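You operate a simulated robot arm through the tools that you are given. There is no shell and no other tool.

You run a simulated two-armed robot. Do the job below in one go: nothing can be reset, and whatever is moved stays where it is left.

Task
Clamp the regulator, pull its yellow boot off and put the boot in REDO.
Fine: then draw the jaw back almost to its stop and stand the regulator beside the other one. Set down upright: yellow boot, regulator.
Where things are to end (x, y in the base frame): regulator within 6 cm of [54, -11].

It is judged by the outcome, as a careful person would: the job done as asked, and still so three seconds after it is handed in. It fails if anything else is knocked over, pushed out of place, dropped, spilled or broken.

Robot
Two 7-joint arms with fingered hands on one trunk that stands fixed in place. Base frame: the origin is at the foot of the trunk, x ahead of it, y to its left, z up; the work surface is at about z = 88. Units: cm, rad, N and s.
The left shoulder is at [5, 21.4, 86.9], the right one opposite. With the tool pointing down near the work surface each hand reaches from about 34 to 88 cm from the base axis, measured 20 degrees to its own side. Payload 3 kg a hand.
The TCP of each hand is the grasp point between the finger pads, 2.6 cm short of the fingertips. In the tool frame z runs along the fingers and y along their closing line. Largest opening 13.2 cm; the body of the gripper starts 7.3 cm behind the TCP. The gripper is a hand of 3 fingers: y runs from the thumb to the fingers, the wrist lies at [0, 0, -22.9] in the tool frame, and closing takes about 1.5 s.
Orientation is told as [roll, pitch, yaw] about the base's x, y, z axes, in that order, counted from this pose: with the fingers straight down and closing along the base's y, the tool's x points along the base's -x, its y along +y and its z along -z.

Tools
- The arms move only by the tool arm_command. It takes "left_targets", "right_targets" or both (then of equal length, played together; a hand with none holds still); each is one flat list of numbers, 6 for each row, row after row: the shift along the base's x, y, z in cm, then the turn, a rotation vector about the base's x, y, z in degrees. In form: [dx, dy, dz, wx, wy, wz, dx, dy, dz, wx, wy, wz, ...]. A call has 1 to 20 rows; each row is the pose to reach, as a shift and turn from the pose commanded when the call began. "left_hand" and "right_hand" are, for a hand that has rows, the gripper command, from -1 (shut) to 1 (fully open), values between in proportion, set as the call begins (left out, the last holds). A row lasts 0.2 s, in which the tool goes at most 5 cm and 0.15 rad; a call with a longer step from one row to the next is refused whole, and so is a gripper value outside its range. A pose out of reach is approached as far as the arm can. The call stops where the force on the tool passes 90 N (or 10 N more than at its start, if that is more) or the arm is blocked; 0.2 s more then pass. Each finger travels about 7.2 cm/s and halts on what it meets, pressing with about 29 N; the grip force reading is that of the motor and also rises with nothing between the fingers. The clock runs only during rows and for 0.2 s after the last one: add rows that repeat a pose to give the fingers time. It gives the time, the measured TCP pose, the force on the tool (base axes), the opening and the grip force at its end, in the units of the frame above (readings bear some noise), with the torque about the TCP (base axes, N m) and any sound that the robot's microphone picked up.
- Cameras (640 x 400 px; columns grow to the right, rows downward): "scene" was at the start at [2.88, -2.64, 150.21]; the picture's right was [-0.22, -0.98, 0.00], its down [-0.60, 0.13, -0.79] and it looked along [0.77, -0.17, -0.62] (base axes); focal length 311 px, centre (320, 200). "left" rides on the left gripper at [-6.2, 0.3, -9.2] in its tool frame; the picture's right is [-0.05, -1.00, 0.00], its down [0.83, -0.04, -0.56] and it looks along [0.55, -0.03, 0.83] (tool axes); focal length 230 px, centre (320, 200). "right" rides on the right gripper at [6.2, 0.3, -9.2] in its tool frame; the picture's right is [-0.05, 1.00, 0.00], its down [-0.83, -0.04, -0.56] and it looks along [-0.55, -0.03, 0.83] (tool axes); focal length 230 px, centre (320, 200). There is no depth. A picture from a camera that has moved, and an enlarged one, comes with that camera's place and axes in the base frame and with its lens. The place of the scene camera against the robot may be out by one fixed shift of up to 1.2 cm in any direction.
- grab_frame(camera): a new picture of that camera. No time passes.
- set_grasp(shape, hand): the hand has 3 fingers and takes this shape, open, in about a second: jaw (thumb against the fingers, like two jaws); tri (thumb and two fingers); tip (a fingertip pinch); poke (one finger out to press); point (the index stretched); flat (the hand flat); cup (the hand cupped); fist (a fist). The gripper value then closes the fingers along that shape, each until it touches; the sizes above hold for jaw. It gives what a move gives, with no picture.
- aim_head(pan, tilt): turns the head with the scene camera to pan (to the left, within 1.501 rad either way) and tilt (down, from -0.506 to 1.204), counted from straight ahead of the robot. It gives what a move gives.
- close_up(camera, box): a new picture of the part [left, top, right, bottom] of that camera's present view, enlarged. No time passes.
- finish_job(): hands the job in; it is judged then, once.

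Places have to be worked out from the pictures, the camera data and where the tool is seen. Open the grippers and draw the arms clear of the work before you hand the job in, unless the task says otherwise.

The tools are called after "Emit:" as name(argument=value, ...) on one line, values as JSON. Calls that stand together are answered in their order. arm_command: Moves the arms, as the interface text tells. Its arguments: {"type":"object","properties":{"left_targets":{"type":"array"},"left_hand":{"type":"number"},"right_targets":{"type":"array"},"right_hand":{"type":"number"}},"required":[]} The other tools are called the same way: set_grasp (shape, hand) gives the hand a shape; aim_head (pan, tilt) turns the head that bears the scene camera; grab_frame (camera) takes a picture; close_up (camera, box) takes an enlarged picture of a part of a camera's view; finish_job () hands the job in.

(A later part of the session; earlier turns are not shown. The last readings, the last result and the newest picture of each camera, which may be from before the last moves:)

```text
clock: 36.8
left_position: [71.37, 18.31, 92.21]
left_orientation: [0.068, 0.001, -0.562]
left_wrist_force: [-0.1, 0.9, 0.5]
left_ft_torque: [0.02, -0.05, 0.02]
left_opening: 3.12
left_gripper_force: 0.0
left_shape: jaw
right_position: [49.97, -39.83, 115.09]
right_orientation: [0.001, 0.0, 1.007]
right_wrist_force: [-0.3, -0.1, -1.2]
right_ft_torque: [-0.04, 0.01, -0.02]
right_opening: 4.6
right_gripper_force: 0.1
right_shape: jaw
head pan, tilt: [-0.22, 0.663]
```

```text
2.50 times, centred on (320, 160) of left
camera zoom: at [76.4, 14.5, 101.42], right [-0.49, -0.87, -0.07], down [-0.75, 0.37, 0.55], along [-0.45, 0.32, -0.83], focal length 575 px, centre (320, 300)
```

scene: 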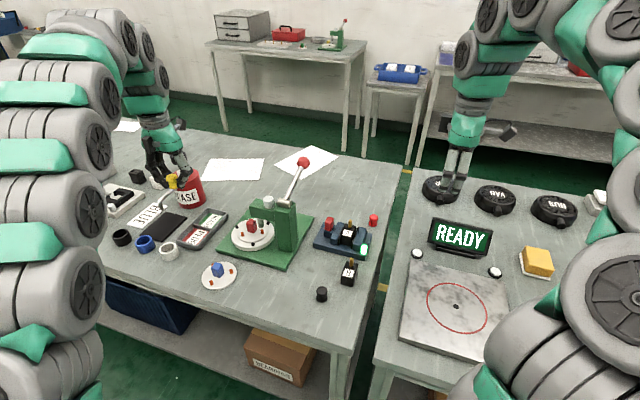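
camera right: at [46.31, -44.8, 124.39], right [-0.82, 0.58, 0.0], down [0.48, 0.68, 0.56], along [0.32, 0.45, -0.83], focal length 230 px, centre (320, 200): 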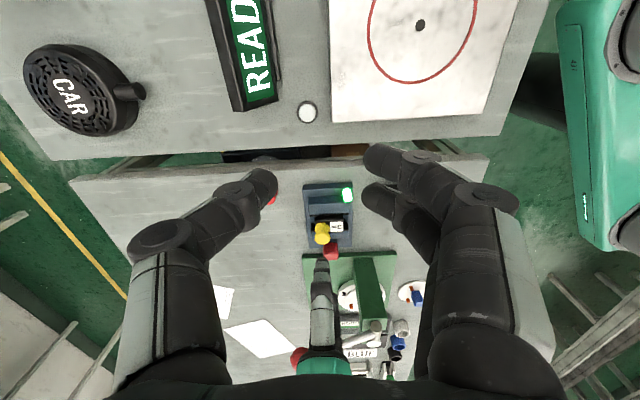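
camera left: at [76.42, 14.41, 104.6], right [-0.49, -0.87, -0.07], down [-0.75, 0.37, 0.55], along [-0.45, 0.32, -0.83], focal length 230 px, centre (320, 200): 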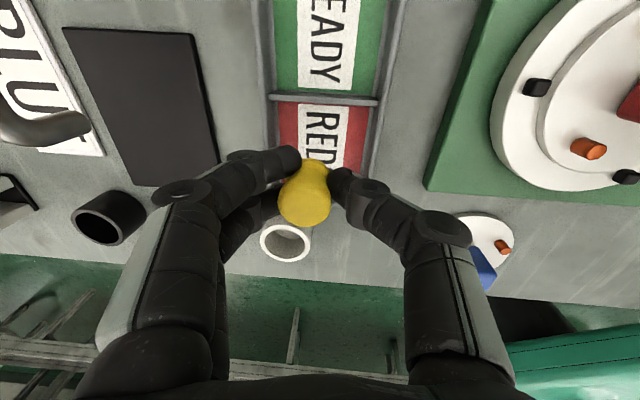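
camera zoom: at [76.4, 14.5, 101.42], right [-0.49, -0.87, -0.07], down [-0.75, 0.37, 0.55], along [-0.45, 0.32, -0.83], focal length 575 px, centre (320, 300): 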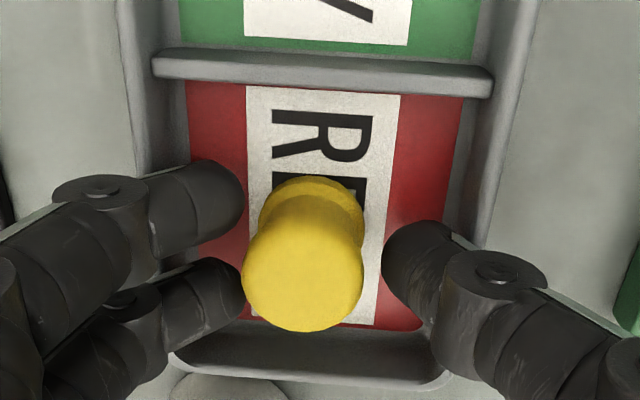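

Free and upright, with no contact force. I'll raise the left hand straight up, opening it as it clears.

Emit:
arm_command(left_targets=[0.08, 0.13, 0.3, 0, 0, 0, 0.08, 0.13, 0.9, 0, 0, 0, 0.08, 0.13, 1.6, 0, 0, 0, 0.08, 0.13, 2.6, 0, 0, 0, 0.08, 0.13, 4, 0, 0, 0, 0.08, 0.13, 6.5, 0, 0, 0, 0.08, 0.13, 10, 0, 0, 0, 0.08, 0.13, 14, -1.7, 1.1, 0, 0.08, 0.13, 17, -3.4, 2.1, 0, 0.08, 0.13, 17, -3.4, 2.1, 0], left_hand=-0.4)

Emit:
grab_frame(camera="left")

Emit:
close_up(camera="scene", box=[130, 150, 250, 270])

```text
clock: 39.0
left_position: [71.27, 18.32, 109.31]
left_orientation: [0.0, 0.0, -0.565]
left_wrist_force: [-0.1, -0.9, -0.8]
left_ft_torque: [0.01, -0.01, 0.01]
left_opening: 3.91
left_gripper_force: 0.1
left_shape: jaw
right_position: [50.1, -39.92, 115.1]
right_orientation: [0.0, 0.001, 1.007]
right_wrist_force: [0.0, -0.9, 0.2]
right_ft_torque: [-0.01, 0.0, 0.01]
right_opening: 4.59
right_gripper_force: 0.1
right_shape: jaw
head pan, tilt: [-0.22, 0.663]
```

```text
taken
camera left: at [76.71, 15.17, 118.52], right [-0.49, -0.87, 0.0], down [-0.72, 0.41, 0.56], along [-0.48, 0.27, -0.83], focal length 230 px, centre (320, 200)
```

left: 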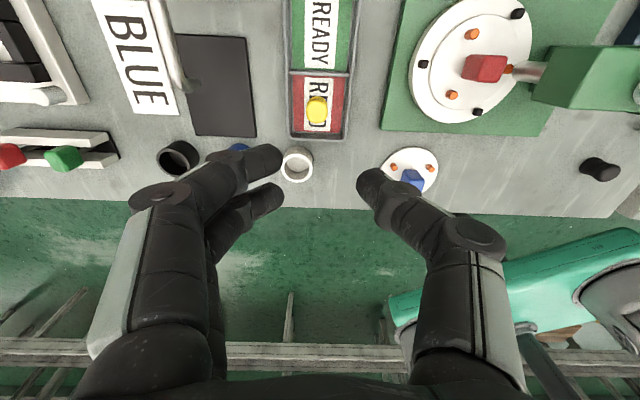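

```text
3.33 times, centred on (190, 210) of scene
camera zoom: at [2.88, -2.64, 150.21], right [-0.22, -0.98, 0.0], down [-0.6, 0.13, -0.79], along [0.77, -0.17, -0.62], focal length 1036 px, centre (753, 167)
```

zoom: 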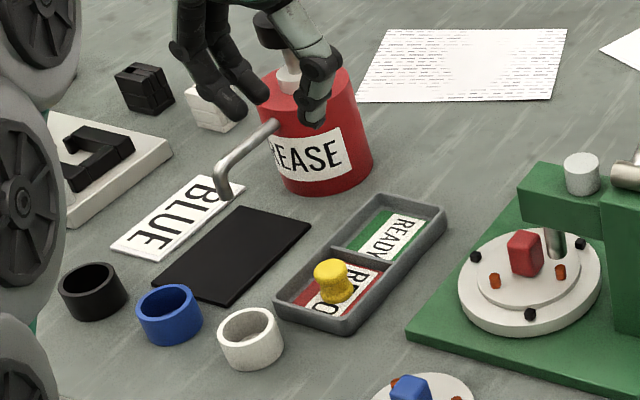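

The boot stands upright in REDO. I'll withdraw the left arm and bring the right hand back over the red handle with its lean away from the lever.

Emit:
arm_command(left_targets=[-3.3, -0.6, 1.2, 0, 0, 0, -6.6, -1.2, 2.4, 0, 0, 0, -10, -1.8, 3.6, 0, 0, 0, -13.3, -2.4, 5, 0, 0, 0, -16.6, -3, 6.2, 0, 0, 0, -20, -3.6, 7.4, 0, 0, 0, -23.3, -4.3, 8.7, 0, 0, 0, -25, -3, 10, 0, 0, 0, -25, -3, 10, 0, 0, 0], right_targets=[1.9, 3.2, -0.5, 0, 0, 0, 3.8, 6.4, -1, 0, 0, 0, 5.6, 9.5, -2, 0, 0, 0, 7.5, 12.7, -3, 2, -1.3, 0, 9.4, 15.9, -5, 4, -2.6, 0, 11.3, 19, -7, 6, -3.9, 0, 13.1, 22.1, -9, 8, -5.1, 0, 13.1, 22.1, -12, 10.1, -6.4, 0, 13.1, 22.1, -14, 10.1, -6.4, 0])

Emit:
grab_frame(camera="right")

Emit:
grab_frame(camera="scene")

```text
clock: 41.0
left_position: [46.47, 15.32, 119.19]
left_orientation: [-0.002, 0.0, -0.564]
left_wrist_force: [0.0, 0.1, 1.3]
left_ft_torque: [-0.01, 0.07, 0.04]
left_opening: 3.95
left_gripper_force: 0.1
left_shape: jaw
right_position: [63.05, -17.72, 101.17]
right_orientation: [-0.003, -0.208, 1.008]
right_wrist_force: [0.0, -0.4, -0.5]
right_ft_torque: [0.03, -0.03, 0.01]
right_opening: 4.59
right_gripper_force: 0.0
right_shape: jaw
head pan, tilt: [-0.22, 0.663]
```

```text
taken
camera right: at [58.48, -24.23, 108.96], right [-0.82, 0.58, 0.01], down [0.41, 0.57, 0.72], along [0.41, 0.59, -0.7], focal length 230 px, centre (320, 200)
```

right: 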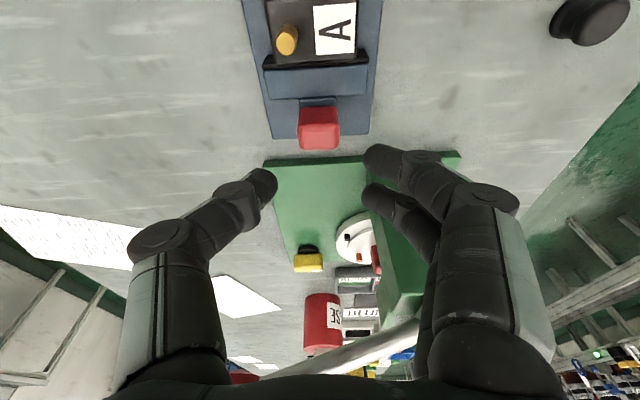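

```text
taken
```

scene: 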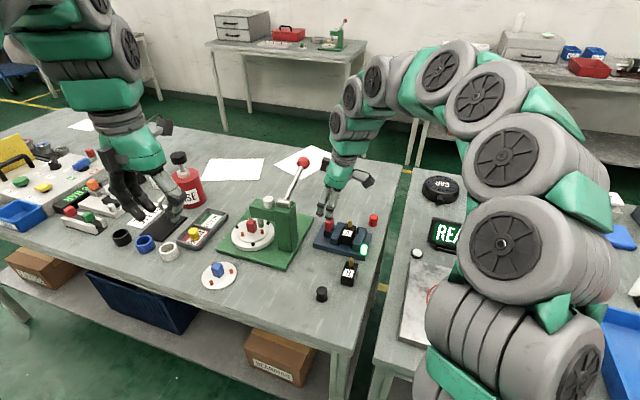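

Emit:
close_up(camera="right", box=[240, 0, 400, 170])

Emit:
close_up(camera="scene", box=[270, 130, 400, 270])

```text
2.35 times, centred on (320, 85) of right
camera zoom: at [58.48, -24.23, 108.96], right [-0.82, 0.58, 0.01], down [0.41, 0.57, 0.72], along [0.41, 0.59, -0.7], focal length 541 px, centre (320, 471)
```

zoom: 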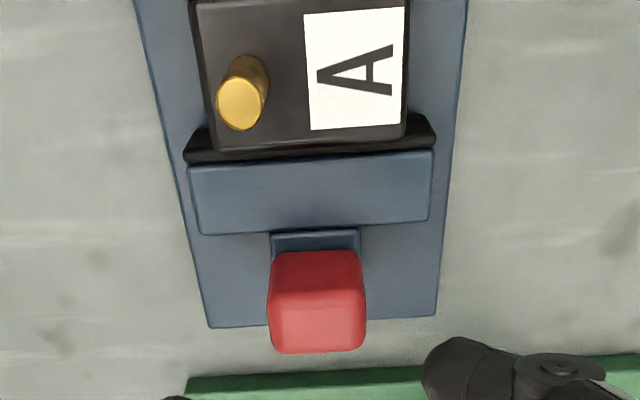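

```text
2.86 times, centred on (335, 200) of scene
camera zoom: at [2.88, -2.64, 150.21], right [-0.22, -0.98, 0.0], down [-0.6, 0.13, -0.79], along [0.77, -0.17, -0.62], focal length 888 px, centre (277, 200)
```

zoom: 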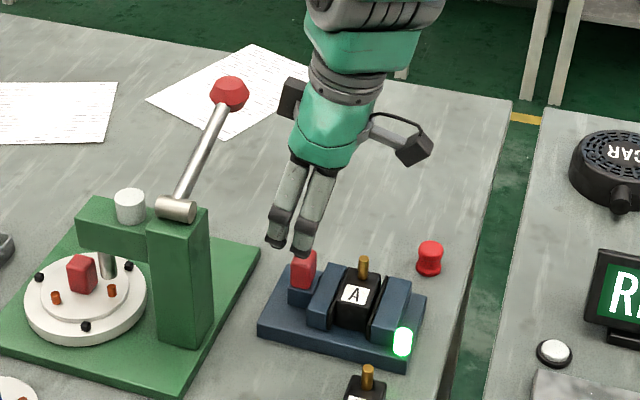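

Handle centred under the hand. I'll lower to z≈95.6 and grip the cap.

Emit:
arm_command(right_targets=[0, 0, -1.5, 0, 0, 0, 0, 0, -3, 0, 0, 0, 0, 0.05, -4.5, 0, 0, 0, 0, 0.1, -5.5, 0, 0, 0, 0, 0.1, -5.5, 0, 0, 0])

Emit:
grab_frame(camera="right")

Emit:
close_up(camera="scene", box=[270, 130, 400, 270])

```text
clock: 42.2
left_position: [46.57, 15.29, 119.17]
left_orientation: [0.0, 0.0, -0.565]
left_wrist_force: [0.2, 0.2, -0.7]
left_ft_torque: [-0.01, -0.01, 0.0]
left_opening: 3.92
left_gripper_force: 0.0
left_shape: jaw
right_position: [63.16, -17.81, 95.53]
right_orientation: [0.0, -0.21, 1.008]
right_wrist_force: [-0.9, -0.5, -1.2]
right_ft_torque: [0.0, 0.01, 0.0]
right_opening: 4.6
right_gripper_force: 0.1
right_shape: jaw
head pan, tilt: [-0.22, 0.663]
```

```text
taken
camera right: at [58.49, -24.14, 103.46], right [-0.82, 0.58, 0.01], down [0.41, 0.57, 0.72], along [0.41, 0.59, -0.7], focal length 230 px, centre (320, 200)
```

right: 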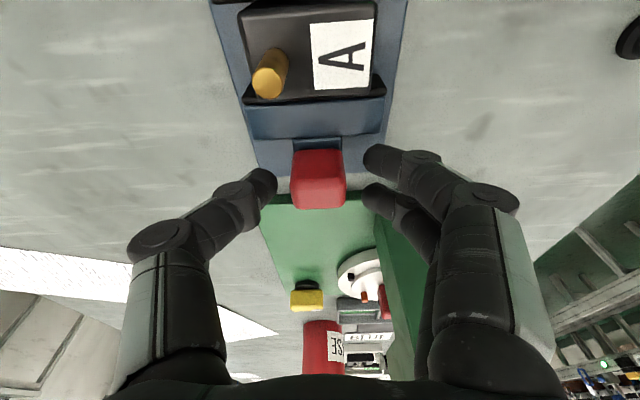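

```text
2.86 times, centred on (335, 200) of scene
camera zoom: at [2.88, -2.64, 150.21], right [-0.22, -0.98, 0.0], down [-0.6, 0.13, -0.79], along [0.77, -0.17, -0.62], focal length 888 px, centre (277, 200)
```

zoom: 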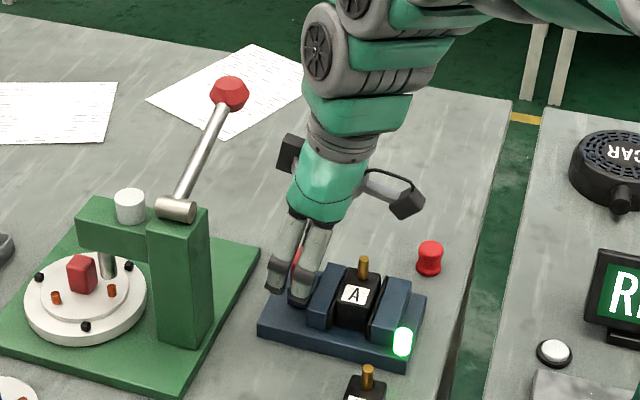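

Positioned around the cap as before. I'll close on it.

Emit:
arm_command(right_targets=[0, 0, 0, 0, 0, 0, 0, 0, 0, 0, 0, 0, 0, 0, 0, 0, 0, 0, 0, 0, 0, 0, 0, 0, 0, 0, 0, 0, 0, 0], right_hand=-1)

Emit:
grab_frame(camera="right")

```text
clock: 43.4
left_position: [46.41, 15.34, 119.09]
left_orientation: [-0.002, 0.0, -0.564]
left_wrist_force: [-0.5, 0.2, -0.6]
left_ft_torque: [-0.03, -0.01, 0.01]
left_opening: 3.92
left_gripper_force: 0.1
left_shape: jaw
right_position: [63.08, -17.69, 95.6]
right_orientation: [0.001, -0.209, 1.007]
right_wrist_force: [3.7, -0.5, -4.7]
right_ft_torque: [-0.1, -0.01, -0.28]
right_opening: 1.97
right_gripper_force: 28.6
right_shape: jaw
head pan, tilt: [-0.22, 0.663]
```

```text
taken
camera right: at [58.49, -24.15, 103.45], right [-0.82, 0.58, 0.01], down [0.41, 0.57, 0.71], along [0.41, 0.59, -0.7], focal length 230 px, centre (320, 200)
```

right: 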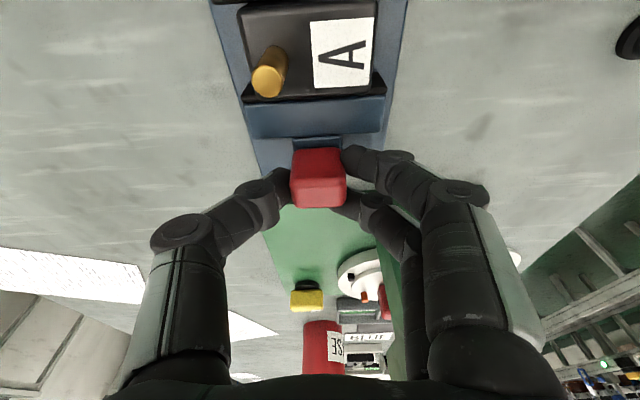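

Gripped. I'll draw the jaw back along +u in small steps, watching the force for any latch or stop.

Emit:
arm_command(right_targets=[0.13, 0.21, 0, 0, 0, 0, 0.27, 0.42, 0, 0, 0, 0, 0.27, 0.42, 0, 0, 0, 0])

Emit:
close_up(camera="scene", box=[290, 190, 400, 270])

```text
clock: 44.2
left_position: [46.58, 15.29, 119.19]
left_orientation: [0.0, 0.001, -0.564]
left_wrist_force: [0.1, -1.2, 0.3]
left_ft_torque: [-0.03, 0.02, 0.0]
left_opening: 3.93
left_gripper_force: 0.0
left_shape: jaw
right_position: [63.47, -17.29, 95.59]
right_orientation: [0.0, -0.206, 1.007]
right_wrist_force: [1.6, -6.6, -4.2]
right_ft_torque: [-0.21, 0.01, -0.32]
right_opening: 1.96
right_gripper_force: 28.9
right_shape: jaw
head pan, tilt: [-0.22, 0.663]
```

```text
5.00 times, centred on (345, 230) of scene
camera zoom: at [2.89, -2.65, 150.21], right [-0.22, -0.98, 0.0], down [-0.6, 0.13, -0.79], along [0.77, -0.17, -0.62], focal length 1553 px, centre (195, 50)
```

zoom: 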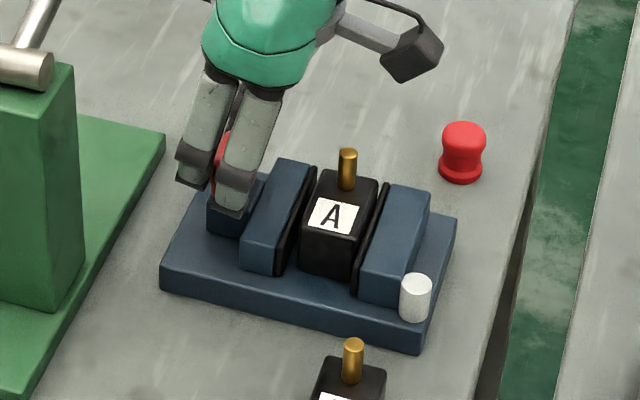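

The lamp went off and the jaw slides freely with the regulator still standing. Continuing to draw back.

Emit:
arm_command(right_targets=[0.13, 0.21, 0, 0, 0, 0, 0.27, 0.42, 0, 0, 0, 0, 0.27, 0.42, 0, 0, 0, 0])

Emit:
close_up(camera="scene", box=[290, 190, 400, 270])

```text
clock: 45.0
left_position: [46.62, 15.3, 119.19]
left_orientation: [0.001, 0.001, -0.563]
left_wrist_force: [-0.1, 0.1, 0.6]
left_ft_torque: [-0.01, 0.0, -0.04]
left_opening: 3.91
left_gripper_force: 0.1
left_shape: jaw
right_position: [63.62, -16.97, 95.74]
right_orientation: [0.001, -0.206, 1.007]
right_wrist_force: [-6.3, -14.0, -3.5]
right_ft_torque: [-0.3, 0.14, -0.35]
right_opening: 1.93
right_gripper_force: 29.0
right_shape: jaw
head pan, tilt: [-0.22, 0.663]
```

```text
5.00 times, centred on (345, 230) of scene
camera zoom: at [2.88, -2.66, 150.21], right [-0.22, -0.98, 0.0], down [-0.6, 0.13, -0.79], along [0.77, -0.17, -0.62], focal length 1553 px, centre (195, 50)
```

zoom: 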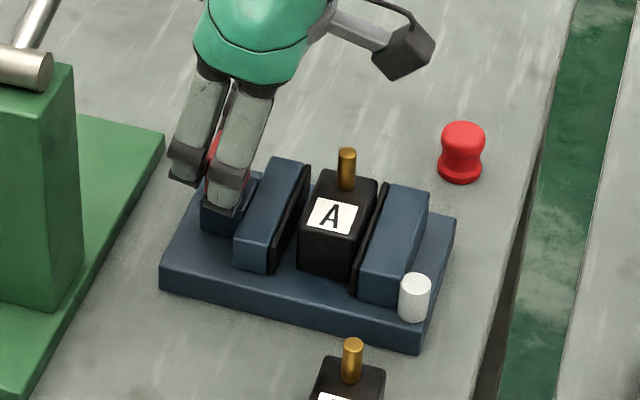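

Drag rose to about 15 N; it may be nearing a stop or just friction. I'll continue with a smaller step to tell.

Emit:
arm_command(right_targets=[0.05, 0.08, 0, 0, 0, 0, 0.11, 0.17, 0, 0, 0, 0, 0.11, 0.17, 0, 0, 0, 0, 0.11, 0.17, 0, 0, 0, 0])

Emit:
close_up(camera="scene", box=[290, 190, 400, 270])

Emit:
grab_frame(camera="right")

```text
clock: 46.0
left_position: [46.52, 15.21, 119.16]
left_orientation: [0.001, 0.0, -0.562]
left_wrist_force: [-0.1, 0.0, -0.4]
left_ft_torque: [0.03, 0.01, -0.03]
left_opening: 3.92
left_gripper_force: 0.0
left_shape: jaw
right_position: [63.78, -16.91, 95.73]
right_orientation: [0.001, -0.208, 1.006]
right_wrist_force: [-12.0, -26.9, -5.5]
right_ft_torque: [-0.57, 0.26, -0.34]
right_opening: 1.85
right_gripper_force: 28.8
right_shape: jaw
head pan, tilt: [-0.22, 0.663]
```

```text
5.00 times, centred on (345, 230) of scene
camera zoom: at [2.87, -2.69, 150.21], right [-0.22, -0.98, 0.0], down [-0.6, 0.13, -0.79], along [0.77, -0.17, -0.62], focal length 1553 px, centre (195, 50)
```

zoom: 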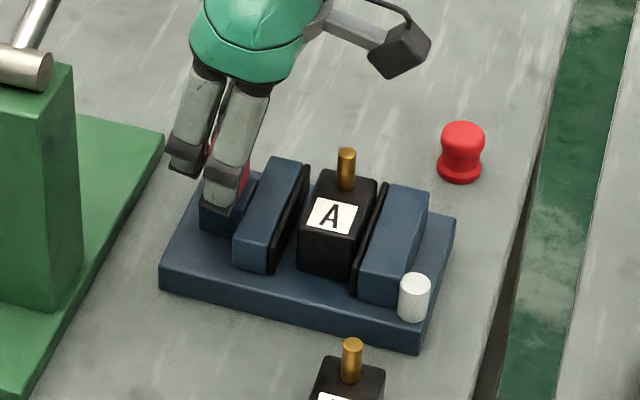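

```text
taken
camera right: at [59.15, -23.26, 103.46], right [-0.82, 0.58, 0.01], down [0.41, 0.57, 0.71], along [0.41, 0.59, -0.7], focal length 230 px, centre (320, 200)
```

right: 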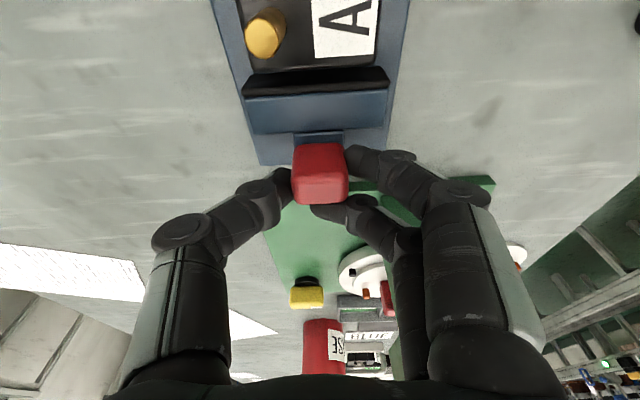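

Emit:
close_up(camera="scene", box=[240, 110, 400, 270])

Emit:
close_up(camera="right", box=[200, 0, 440, 220])

```text
2.50 times, centred on (320, 190) of scene
camera zoom: at [2.87, -2.69, 150.21], right [-0.22, -0.98, 0.0], down [-0.6, 0.13, -0.79], along [0.77, -0.17, -0.62], focal length 777 px, centre (320, 225)
```

zoom: 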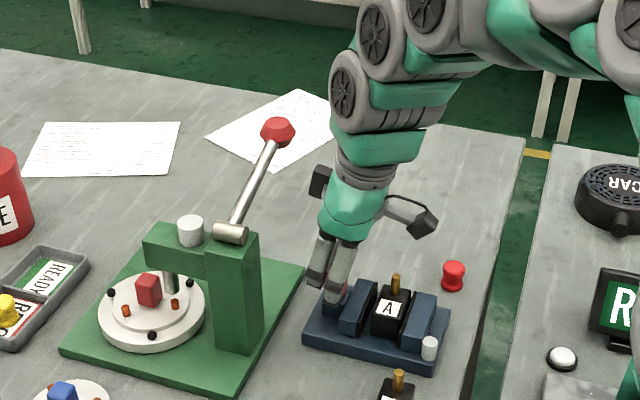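

```text
1.82 times, centred on (320, 110) of right
camera zoom: at [59.15, -23.26, 103.46], right [-0.82, 0.58, 0.01], down [0.41, 0.57, 0.71], along [0.41, 0.59, -0.7], focal length 418 px, centre (320, 364)
```

zoom: 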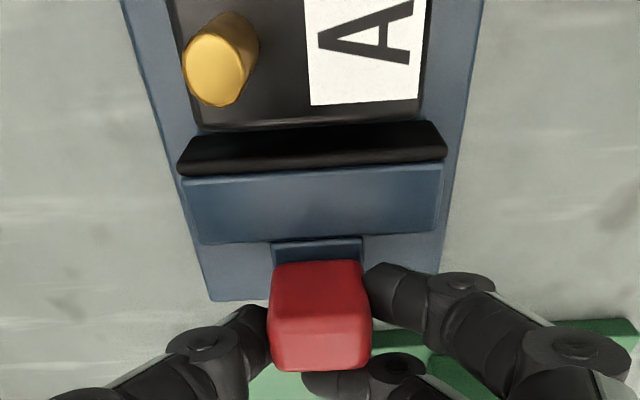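

The hand is clear of the lever, and the jaw stopped moving under about 30 N: this is its stop, about 0.95 cm from the clamped position. I'll ease back so it rests just short of the stop.

Emit:
arm_command(right_targets=[-0.08, -0.13, 0, 0, 0, 0, -0.16, -0.25, 0, 0, 0, 0, -0.16, -0.25, 0, 0, 0, 0])

Emit:
close_up(camera="scene", box=[290, 190, 400, 270])

```text
clock: 46.8
left_position: [46.45, 15.34, 118.98]
left_orientation: [-0.002, 0.0, -0.561]
left_wrist_force: [-0.1, -1.0, -0.2]
left_ft_torque: [0.01, -0.01, -0.03]
left_opening: 3.93
left_gripper_force: 0.0
left_shape: jaw
right_position: [63.74, -16.89, 95.72]
right_orientation: [-0.001, -0.21, 1.009]
right_wrist_force: [2.5, -11.9, -7.6]
right_ft_torque: [-0.38, 0.05, -0.39]
right_opening: 1.86
right_gripper_force: 29.3
right_shape: jaw
head pan, tilt: [-0.22, 0.663]
```

```text
5.00 times, centred on (345, 230) of scene
camera zoom: at [2.9, -2.65, 150.21], right [-0.22, -0.98, 0.0], down [-0.6, 0.13, -0.79], along [0.77, -0.17, -0.62], focal length 1553 px, centre (195, 50)
```

zoom: 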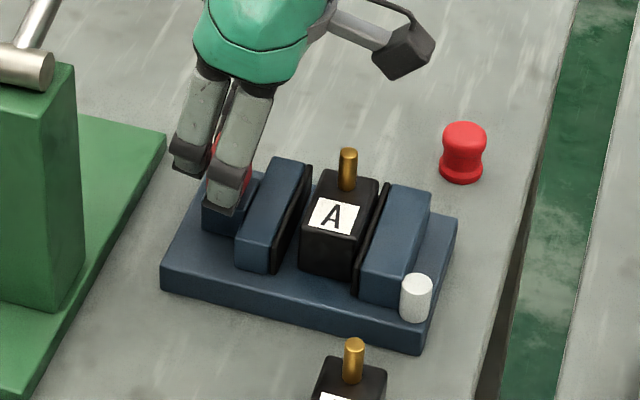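

Emit:
arm_command(right_targets=[-0.05, -0.08, 0, 0, 0, 0, -0.11, -0.17, 0, 0, 0, 0, -0.11, -0.17, 0, 0, 0, 0])

Emit:
close_up(camera="scene", box=[290, 190, 400, 270])

```text
clock: 47.6
left_position: [46.51, 15.32, 119.16]
left_orientation: [-0.001, 0.001, -0.563]
left_wrist_force: [0.4, -0.6, -0.6]
left_ft_torque: [-0.05, 0.01, -0.03]
left_opening: 3.93
left_gripper_force: 0.0
left_shape: jaw
right_position: [63.57, -17.09, 95.58]
right_orientation: [0.001, -0.209, 1.007]
right_wrist_force: [9.7, 1.9, -0.6]
right_ft_torque: [-0.17, 0.01, -0.47]
right_opening: 1.83
right_gripper_force: 29.1
right_shape: jaw
head pan, tilt: [-0.22, 0.663]
```

```text
5.00 times, centred on (345, 230) of scene
camera zoom: at [2.9, -2.63, 150.21], right [-0.22, -0.98, 0.0], down [-0.6, 0.13, -0.79], along [0.77, -0.17, -0.62], focal length 1553 px, centre (195, 50)
```

zoom: 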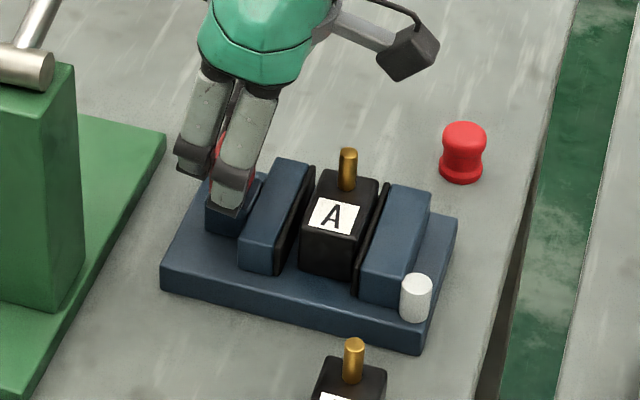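

The jaw now rests about 0.15 cm short of its stop. I'll release the handle.

Emit:
arm_command(right_targets=[0.03, 0.05, 0, 0, 0, 0, 0.03, 0.05, 0, 0, 0, 0, 0.03, 0.05, 0, 0, 0, 0, 0.03, 0.05, 0, 0, 0, 0], right_hand=-0.3)

Emit:
close_up(camera="scene", box=[290, 190, 400, 270])

Emit:
grab_frame(camera="right")

```text
clock: 48.6
left_position: [46.52, 15.32, 119.03]
left_orientation: [0.001, 0.001, -0.564]
left_wrist_force: [-1.0, -0.3, -1.0]
left_ft_torque: [-0.01, 0.02, 0.01]
left_opening: 3.92
left_gripper_force: 0.1
left_shape: jaw
right_position: [63.63, -17.21, 95.61]
right_orientation: [-0.001, -0.208, 1.007]
right_wrist_force: [0.2, 0.3, -0.2]
right_ft_torque: [-0.02, 0.03, 0.01]
right_opening: 4.58
right_gripper_force: 0.0
right_shape: jaw
head pan, tilt: [-0.22, 0.663]
```

```text
5.00 times, centred on (345, 230) of scene
camera zoom: at [2.88, -2.64, 150.21], right [-0.22, -0.98, 0.0], down [-0.6, 0.13, -0.79], along [0.77, -0.17, -0.62], focal length 1553 px, centre (195, 50)
```

zoom: 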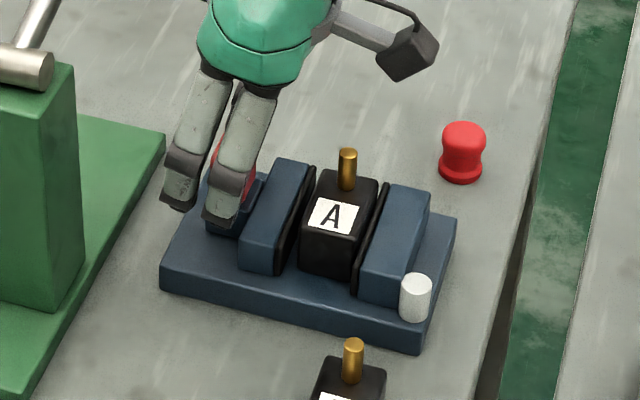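

```text
taken
camera right: at [58.94, -23.54, 103.43], right [-0.82, 0.58, 0.01], down [0.41, 0.57, 0.71], along [0.41, 0.59, -0.7], focal length 230 px, centre (320, 200)
```

right: 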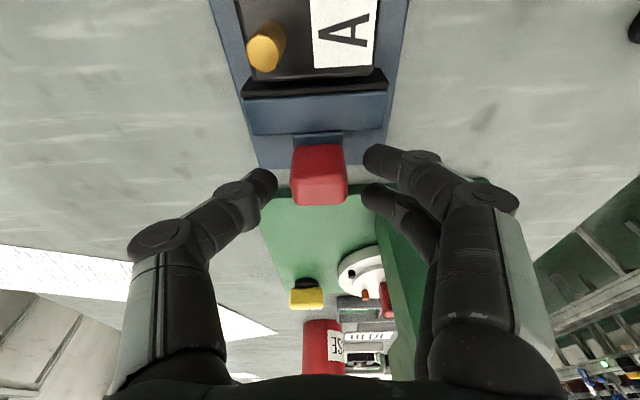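

The jaw stays put about 0.2 cm short of the stop. Regulator A's body is centred near (60.05,-22.5), and it stands about 1 cm taller than the jaws. I'll lift the right hand, straighten it, and hover over the regulator with a wider opening for a grip across its short ends.

Emit:
arm_command(right_targets=[0, 0, 2, 0, 0, 0, 0, 0, 5, 0, 0, 0, -0.5, -0.7, 8, -3.4, 2.1, 0, -1.5, -2.2, 9.5, -6.7, 4.3, 0, -2.5, -3.8, 9.5, -10.1, 6.4, 0, -3.58, -5.3, 9.5, -10.1, 6.4, 0, -3.58, -5.3, 9.5, -10.1, 6.4, 0])

Emit:
arm_command(right_targets=[0, 0, 0, 0, 0, 0, 0, 0, 0, 0, 0, 0, 0, 0, 0, 0, 0, 0], right_hand=0.0)

Emit:
grab_frame(camera="right")

Emit:
close_up(camera="scene", box=[280, 150, 400, 270])

```text
clock: 50.2
left_position: [46.53, 15.17, 119.09]
left_orientation: [0.0, -0.001, -0.563]
left_wrist_force: [-1.1, -0.2, 0.6]
left_ft_torque: [0.0, -0.01, 0.01]
left_opening: 3.94
left_gripper_force: 0.1
left_shape: jaw
right_position: [59.93, -22.36, 104.96]
right_orientation: [-0.001, 0.0, 1.007]
right_wrist_force: [-0.1, 0.3, -0.1]
right_ft_torque: [-0.02, 0.01, 0.05]
right_opening: 4.57
right_gripper_force: 0.0
right_shape: jaw
head pan, tilt: [-0.22, 0.663]
```

```text
clock: 51.0
left_position: [46.42, 15.28, 119.19]
left_orientation: [0.001, 0.001, -0.563]
left_wrist_force: [0.4, 0.1, 1.4]
left_ft_torque: [-0.02, 0.01, 0.0]
left_opening: 3.93
left_gripper_force: 0.0
left_shape: jaw
right_position: [59.86, -22.37, 105.13]
right_orientation: [0.001, 0.0, 1.008]
right_wrist_force: [-0.1, 0.2, 0.5]
right_ft_torque: [-0.02, -0.03, 0.04]
right_opening: 6.49
right_gripper_force: 0.0
right_shape: jaw
head pan, tilt: [-0.22, 0.663]
```

```text
taken
camera right: at [56.3, -27.3, 114.37], right [-0.82, 0.58, 0.0], down [0.48, 0.68, 0.56], along [0.32, 0.45, -0.83], focal length 230 px, centre (320, 200)
```

right: 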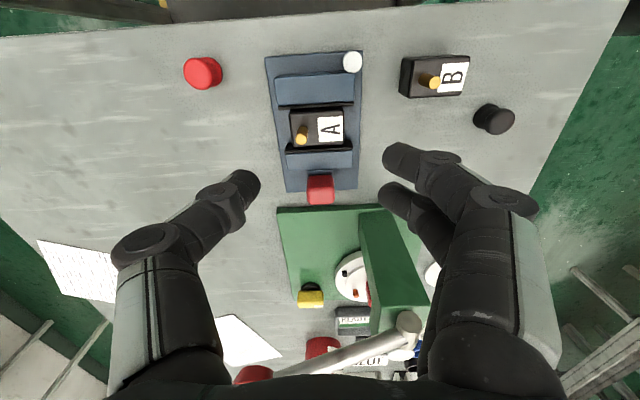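

```text
3.33 times, centred on (340, 210) of scene
camera zoom: at [2.88, -2.64, 150.21], right [-0.22, -0.98, 0.0], down [-0.6, 0.13, -0.79], along [0.77, -0.17, -0.62], focal length 1036 px, centre (253, 167)
```

zoom: 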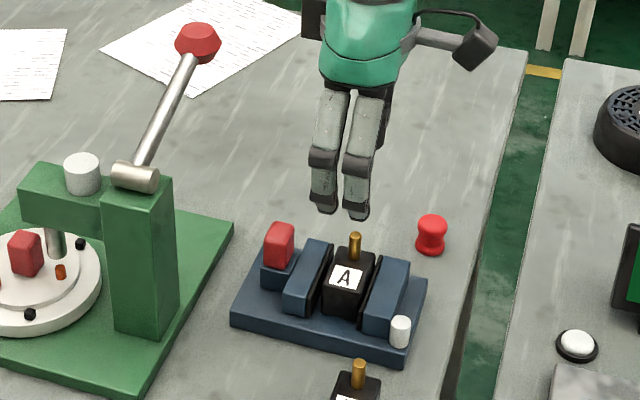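

Emit:
close_up(camera="right", box=[250, 40, 390, 210])

Emit:
close_up(camera="scene", box=[310, 205, 390, 265])

```text
2.35 times, centred on (320, 125) of right
camera zoom: at [56.3, -27.3, 114.37], right [-0.82, 0.58, 0.0], down [0.48, 0.68, 0.56], along [0.32, 0.45, -0.83], focal length 541 px, centre (320, 376)
```

zoom: 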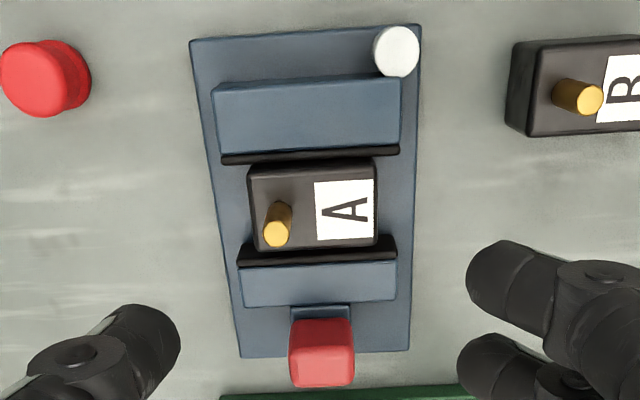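

```text
6.67 times, centred on (350, 235) of scene
camera zoom: at [2.88, -2.64, 150.21], right [-0.22, -0.98, 0.0], down [-0.6, 0.13, -0.79], along [0.77, -0.17, -0.62], focal length 2071 px, centre (120, -33)
```

zoom: 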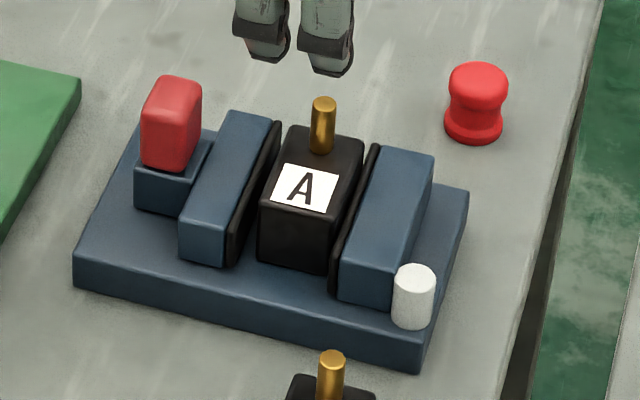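

Regulator centre measured at (60.0,-22.5), well aligned with the TCP. I'll descend to z≈97.

Emit:
arm_command(right_targets=[0.1, -0.1, -3, 0, 0, 0, 0.1, -0.1, -6, 0, 0, 0, 0.1, -0.1, -8, 0, 0, 0, 0.1, -0.1, -8, 0, 0, 0])

Emit:
grab_frame(camera="right")

Emit:
close_up(camera="scene", box=[310, 195, 390, 265])

```text
clock: 52.0
left_position: [46.49, 15.3, 119.14]
left_orientation: [0.001, -0.001, -0.564]
left_wrist_force: [0.1, 0.1, -0.3]
left_ft_torque: [0.02, 0.0, -0.01]
left_opening: 3.95
left_gripper_force: 0.1
left_shape: jaw
right_position: [59.99, -22.43, 97.28]
right_orientation: [0.001, -0.001, 1.008]
right_wrist_force: [0.0, -0.3, -0.3]
right_ft_torque: [0.02, 0.0, -0.03]
right_opening: 6.56
right_gripper_force: 0.1
right_shape: jaw
head pan, tilt: [-0.22, 0.663]
```

```text
taken
camera right: at [56.31, -27.36, 106.42], right [-0.82, 0.58, 0.0], down [0.48, 0.68, 0.55], along [0.32, 0.45, -0.83], focal length 230 px, centre (320, 200)
```

right: 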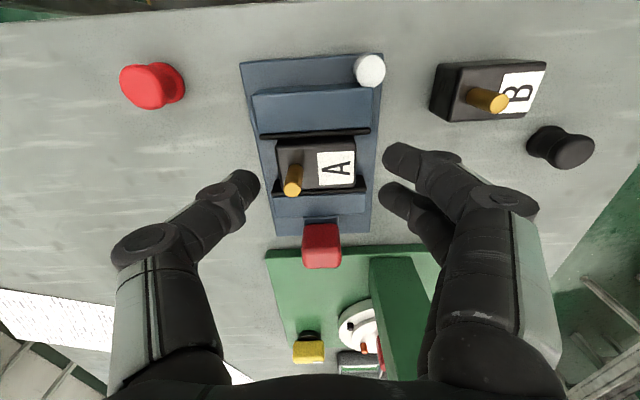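

```text
5.71 times, centred on (350, 230) of scene
camera zoom: at [2.88, -2.64, 150.21], right [-0.22, -0.98, 0.0], down [-0.6, 0.13, -0.79], along [0.77, -0.17, -0.62], focal length 1775 px, centre (149, 29)
```

zoom: 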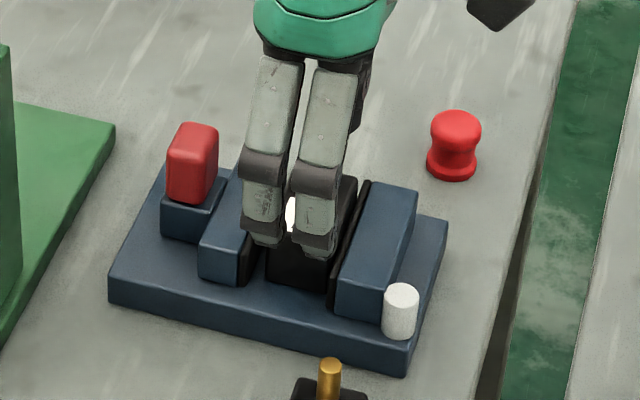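

Fingers straddle the regulator's ends. I'll lower slowly to z≈94.85, so the tips are just above jaw-top height, watching for contact.

Emit:
arm_command(right_targets=[0, 0, -0.8, 0, 0, 0, 0, 0, -1.6, 0, 0, 0, 0, 0, -2.2, 0, 0, 0, 0, 0, -2.4, 0, 0, 0, 0, 0, -2.4, 0, 0, 0])

Emit:
grab_frame(camera="right")

Emit:
close_up(camera="scene", box=[310, 195, 390, 265])

```text
clock: 53.2
left_position: [46.49, 15.33, 119.14]
left_orientation: [0.0, 0.001, -0.562]
left_wrist_force: [0.5, -0.1, 0.5]
left_ft_torque: [-0.01, 0.03, -0.01]
left_opening: 3.91
left_gripper_force: 0.0
left_shape: jaw
right_position: [60.01, -22.45, 94.86]
right_orientation: [0.001, 0.001, 1.008]
right_wrist_force: [0.2, 0.4, -0.7]
right_ft_torque: [-0.02, 0.03, 0.0]
right_opening: 6.55
right_gripper_force: 0.1
right_shape: jaw
head pan, tilt: [-0.22, 0.663]
```

```text
taken
camera right: at [56.37, -27.4, 104.01], right [-0.82, 0.58, 0.0], down [0.48, 0.68, 0.56], along [0.32, 0.45, -0.83], focal length 230 px, centre (320, 200)
```

right: 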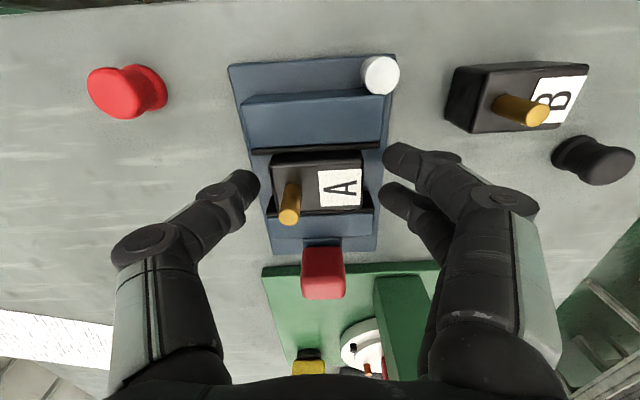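

```text
5.71 times, centred on (350, 230) of scene
camera zoom: at [2.88, -2.64, 150.21], right [-0.22, -0.98, 0.0], down [-0.6, 0.13, -0.79], along [0.77, -0.17, -0.62], focal length 1775 px, centre (149, 29)
```

zoom: 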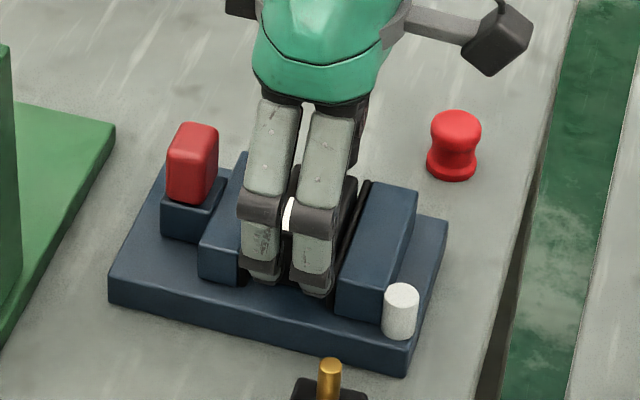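

No contact yet and nicely centred. I'll close on the regulator's ends.

Emit:
arm_command(right_targets=[0, 0, 0, 0, 0, 0, 0, 0, 0, 0, 0, 0, 0, 0, 0, 0, 0, 0, 0, 0, 0, 0, 0, 0, 0, 0, 0, 0, 0, 0], right_hand=-1)

Emit:
grab_frame(camera="right")

Emit:
close_up(camera="scene", box=[310, 195, 390, 265])

```text
clock: 54.4
left_position: [46.61, 15.23, 119.1]
left_orientation: [-0.001, 0.001, -0.564]
left_wrist_force: [1.3, -0.2, -0.3]
left_ft_torque: [0.04, 0.02, 0.02]
left_opening: 3.93
left_gripper_force: 0.0
left_shape: jaw
right_position: [59.97, -22.4, 94.83]
right_orientation: [0.0, 0.0, 1.008]
right_wrist_force: [-3.6, 7.5, 5.5]
right_ft_torque: [0.21, 0.31, -0.2]
right_opening: 4.46
right_gripper_force: 29.0
right_shape: jaw
head pan, tilt: [-0.22, 0.663]
```

```text
taken
camera right: at [56.36, -27.36, 104.03], right [-0.82, 0.58, 0.0], down [0.48, 0.68, 0.56], along [0.32, 0.45, -0.83], focal length 230 px, centre (320, 200)
```

right: 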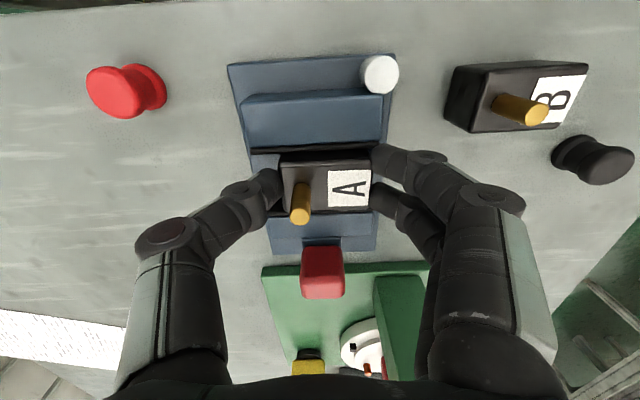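

```text
5.71 times, centred on (350, 230) of scene
camera zoom: at [2.87, -2.62, 150.21], right [-0.22, -0.98, 0.0], down [-0.6, 0.13, -0.79], along [0.77, -0.17, -0.62], focal length 1775 px, centre (149, 29)
```

zoom: 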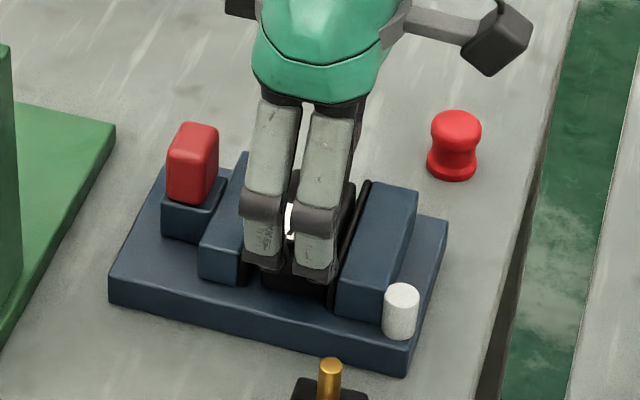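

Regulator gripped (4.46 cm, 29 N) and the vise jaw hasn't moved. I'll lift gently 1 cm and check.

Emit:
arm_command(right_targets=[0, 0, 0.2, 0, 0, 0, 0, 0, 0.5, 0, 0, 0, 0, 0, 0.8, 0, 0, 0, 0, 0, 1.2, 0, 0, 0, 0, 0, 1.2, 0, 0, 0])

Emit:
grab_frame(camera="right")

Emit:
close_up(camera="scene", box=[310, 195, 390, 265])

```text
clock: 55.6
left_position: [46.4, 15.34, 119.18]
left_orientation: [0.0, 0.0, -0.565]
left_wrist_force: [0.2, 0.1, -0.1]
left_ft_torque: [0.03, -0.02, -0.01]
left_opening: 3.9
left_gripper_force: 0.0
left_shape: jaw
right_position: [60.1, -22.5, 95.91]
right_orientation: [0.001, 0.0, 1.007]
right_wrist_force: [-0.2, -0.5, -0.9]
right_ft_torque: [0.05, 0.0, 0.02]
right_opening: 4.37
right_gripper_force: 29.2
right_shape: jaw
head pan, tilt: [-0.22, 0.663]
```

```text
taken
camera right: at [56.44, -27.41, 105.23], right [-0.82, 0.58, 0.0], down [0.48, 0.68, 0.56], along [0.32, 0.45, -0.83], focal length 230 px, centre (320, 200)
```

right: 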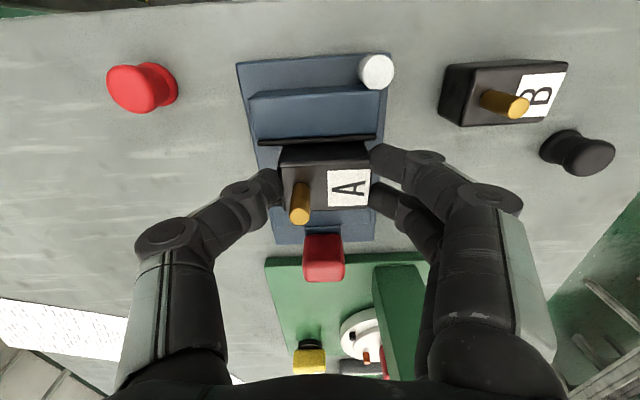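

```text
5.71 times, centred on (350, 230) of scene
camera zoom: at [2.88, -2.64, 150.21], right [-0.22, -0.98, 0.0], down [-0.6, 0.13, -0.79], along [0.77, -0.17, -0.62], focal length 1775 px, centre (149, 29)
```

zoom: 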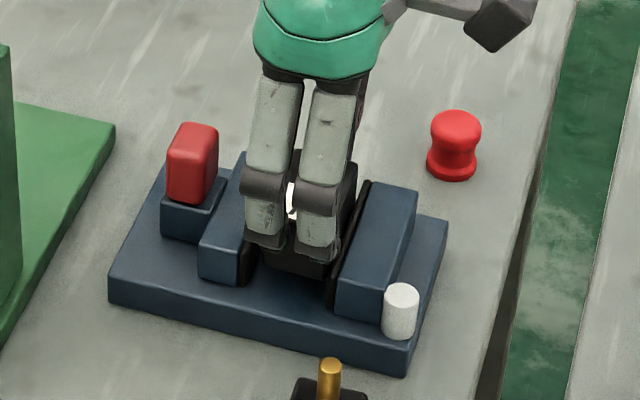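

The regulator lifts cleanly and level. I'll raise it clear and carry it to beside B, aiming for the body centre at about (53.5,-12) with the same orientation as B.

Emit:
arm_command(right_targets=[0, 0, 1.2, 0, 0, 0, 0, 0, 2.5, 0, 0, 0, 0, 0, 4, 0, 0, 0, 0, 0, 5.5, 0, 0, 0, -1.2, 2, 5.5, 0, 0, 0, -2.5, 4.1, 5.5, 0, 0, 0, -3.8, 6.2, 5.5, 0, 0, 0, -5, 8.2, 5.5, 0, 0, 0, -6.2, 10.2, 5.5, 0, 0, 0, -6.2, 10.2, 5.5, 0, 0, 0])

Emit:
grab_frame(camera="right")

Emit:
close_up(camera="scene", box=[230, 150, 400, 310])

```text
clock: 57.8
left_position: [46.47, 15.17, 119.14]
left_orientation: [-0.001, -0.001, -0.565]
left_wrist_force: [-0.2, -0.7, 0.4]
left_ft_torque: [0.01, -0.02, 0.0]
left_opening: 3.91
left_gripper_force: 0.0
left_shape: jaw
right_position: [53.83, -12.11, 101.36]
right_orientation: [0.0, 0.001, 1.006]
right_wrist_force: [0.0, 0.1, -1.5]
right_ft_torque: [0.01, 0.0, 0.0]
right_opening: 4.36
right_gripper_force: 28.7
right_shape: jaw
head pan, tilt: [-0.22, 0.663]
```

```text
taken
camera right: at [50.18, -17.13, 110.71], right [-0.82, 0.58, 0.0], down [0.48, 0.68, 0.55], along [0.32, 0.45, -0.83], focal length 230 px, centre (320, 200)
```

right: 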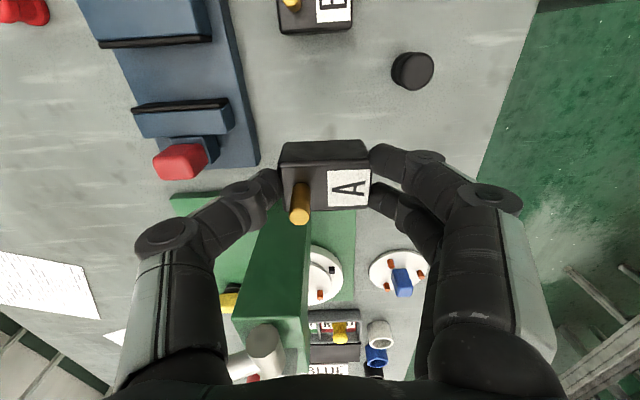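

```text
2.50 times, centred on (315, 230) of scene
camera zoom: at [2.88, -2.64, 150.21], right [-0.22, -0.98, 0.0], down [-0.6, 0.13, -0.79], along [0.77, -0.17, -0.62], focal length 777 px, centre (332, 125)
```

zoom: 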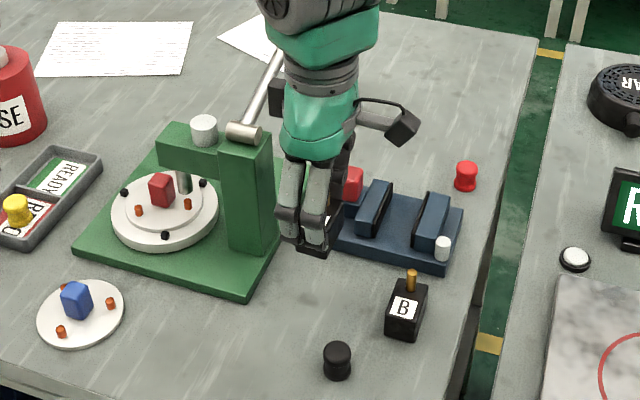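

Level in the grip and over the clear spot. I'll lower toward the table.

Emit:
arm_command(right_targets=[0, 0, -2, 0, 0, 0, 0, 0, -4, 0, 0, 0, 0, 0, -6, 0, 0, 0, 0, 0, -7.2, 0, 0, 0, 0, 0, -7.6, 0, 0, 0, 0, 0, -7.6, 0, 0, 0])

Emit:
grab_frame(camera="right")

Emit:
close_up(camera="scene", box=[230, 150, 400, 310])

```text
clock: 59.2
left_position: [46.44, 15.29, 119.1]
left_orientation: [-0.001, -0.002, -0.563]
left_wrist_force: [0.3, -0.5, 0.6]
left_ft_torque: [0.0, 0.02, 0.02]
left_opening: 3.93
left_gripper_force: 0.1
left_shape: jaw
right_position: [53.85, -12.21, 93.85]
right_orientation: [0.0, 0.001, 1.01]
right_wrist_force: [0.1, -0.5, -0.6]
right_ft_torque: [-0.02, 0.01, -0.01]
right_opening: 4.36
right_gripper_force: 29.1
right_shape: jaw
head pan, tilt: [-0.22, 0.663]
```

```text
taken
camera right: at [50.2, -17.2, 103.14], right [-0.82, 0.58, 0.0], down [0.48, 0.68, 0.56], along [0.32, 0.45, -0.83], focal length 230 px, centre (320, 200)
```

right: 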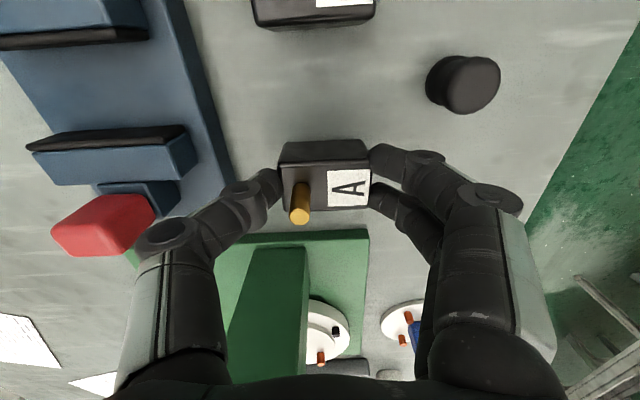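

```text
2.50 times, centred on (315, 230) of scene
camera zoom: at [2.88, -2.64, 150.21], right [-0.22, -0.98, 0.0], down [-0.6, 0.13, -0.79], along [0.77, -0.17, -0.62], focal length 777 px, centre (332, 125)
```

zoom: 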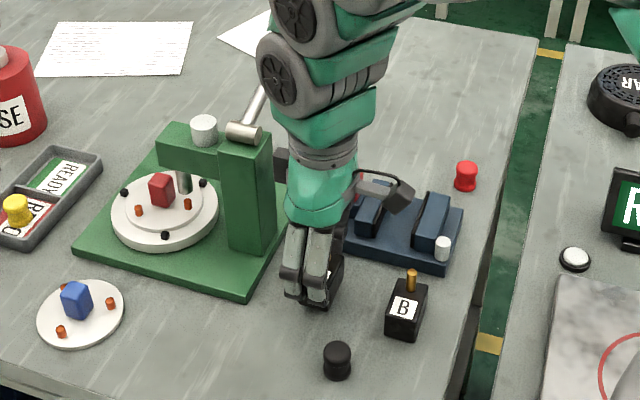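

About 1 cm above the table by my reckoning. I'll lower in small steps until contact.

Emit:
arm_command(right_targets=[0, 0, -0.2, 0, 0, 0, 0, 0, -0.4, 0, 0, 0, 0, 0, -0.6, 0, 0, 0, 0, 0, -0.6, 0, 0, 0])

Emit:
close_up(camera="scene", box=[280, 210, 370, 290])

```text
clock: 60.2
left_position: [46.49, 15.31, 119.13]
left_orientation: [-0.001, -0.001, -0.564]
left_wrist_force: [0.1, -0.4, 0.4]
left_ft_torque: [-0.02, -0.05, 0.0]
left_opening: 3.93
left_gripper_force: 0.1
left_shape: jaw
right_position: [53.82, -12.3, 93.32]
right_orientation: [-0.001, 0.0, 1.007]
right_wrist_force: [-0.1, 0.0, -0.5]
right_ft_torque: [-0.02, 0.01, 0.01]
right_opening: 4.36
right_gripper_force: 29.2
right_shape: jaw
head pan, tilt: [-0.22, 0.663]
```

```text
5.00 times, centred on (325, 250) of scene
camera zoom: at [2.88, -2.64, 150.21], right [-0.22, -0.98, 0.0], down [-0.6, 0.13, -0.79], along [0.77, -0.17, -0.62], focal length 1553 px, centre (295, -50)
```

zoom: 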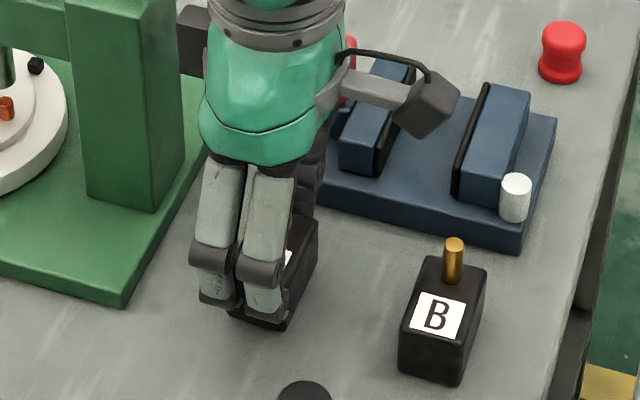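

Emit:
arm_command(right_targets=[0, 0, -0.15, 0, 0, 0, 0, 0, -0.3, 0, 0, 0, 0, 0, -0.3, 0, 0, 0])

```text
clock: 61.0
left_position: [46.48, 15.34, 119.2]
left_orientation: [0.0, 0.0, -0.563]
left_wrist_force: [-0.9, 0.0, 0.1]
left_ft_torque: [0.0, -0.01, 0.0]
left_opening: 3.93
left_gripper_force: 0.1
left_shape: jaw
right_position: [53.86, -12.24, 92.91]
right_orientation: [-0.002, 0.001, 1.008]
right_wrist_force: [0.8, 0.5, -1.0]
right_ft_torque: [0.02, -0.03, -0.02]
right_opening: 4.36
right_gripper_force: 29.2
right_shape: jaw
head pan, tilt: [-0.22, 0.663]
```

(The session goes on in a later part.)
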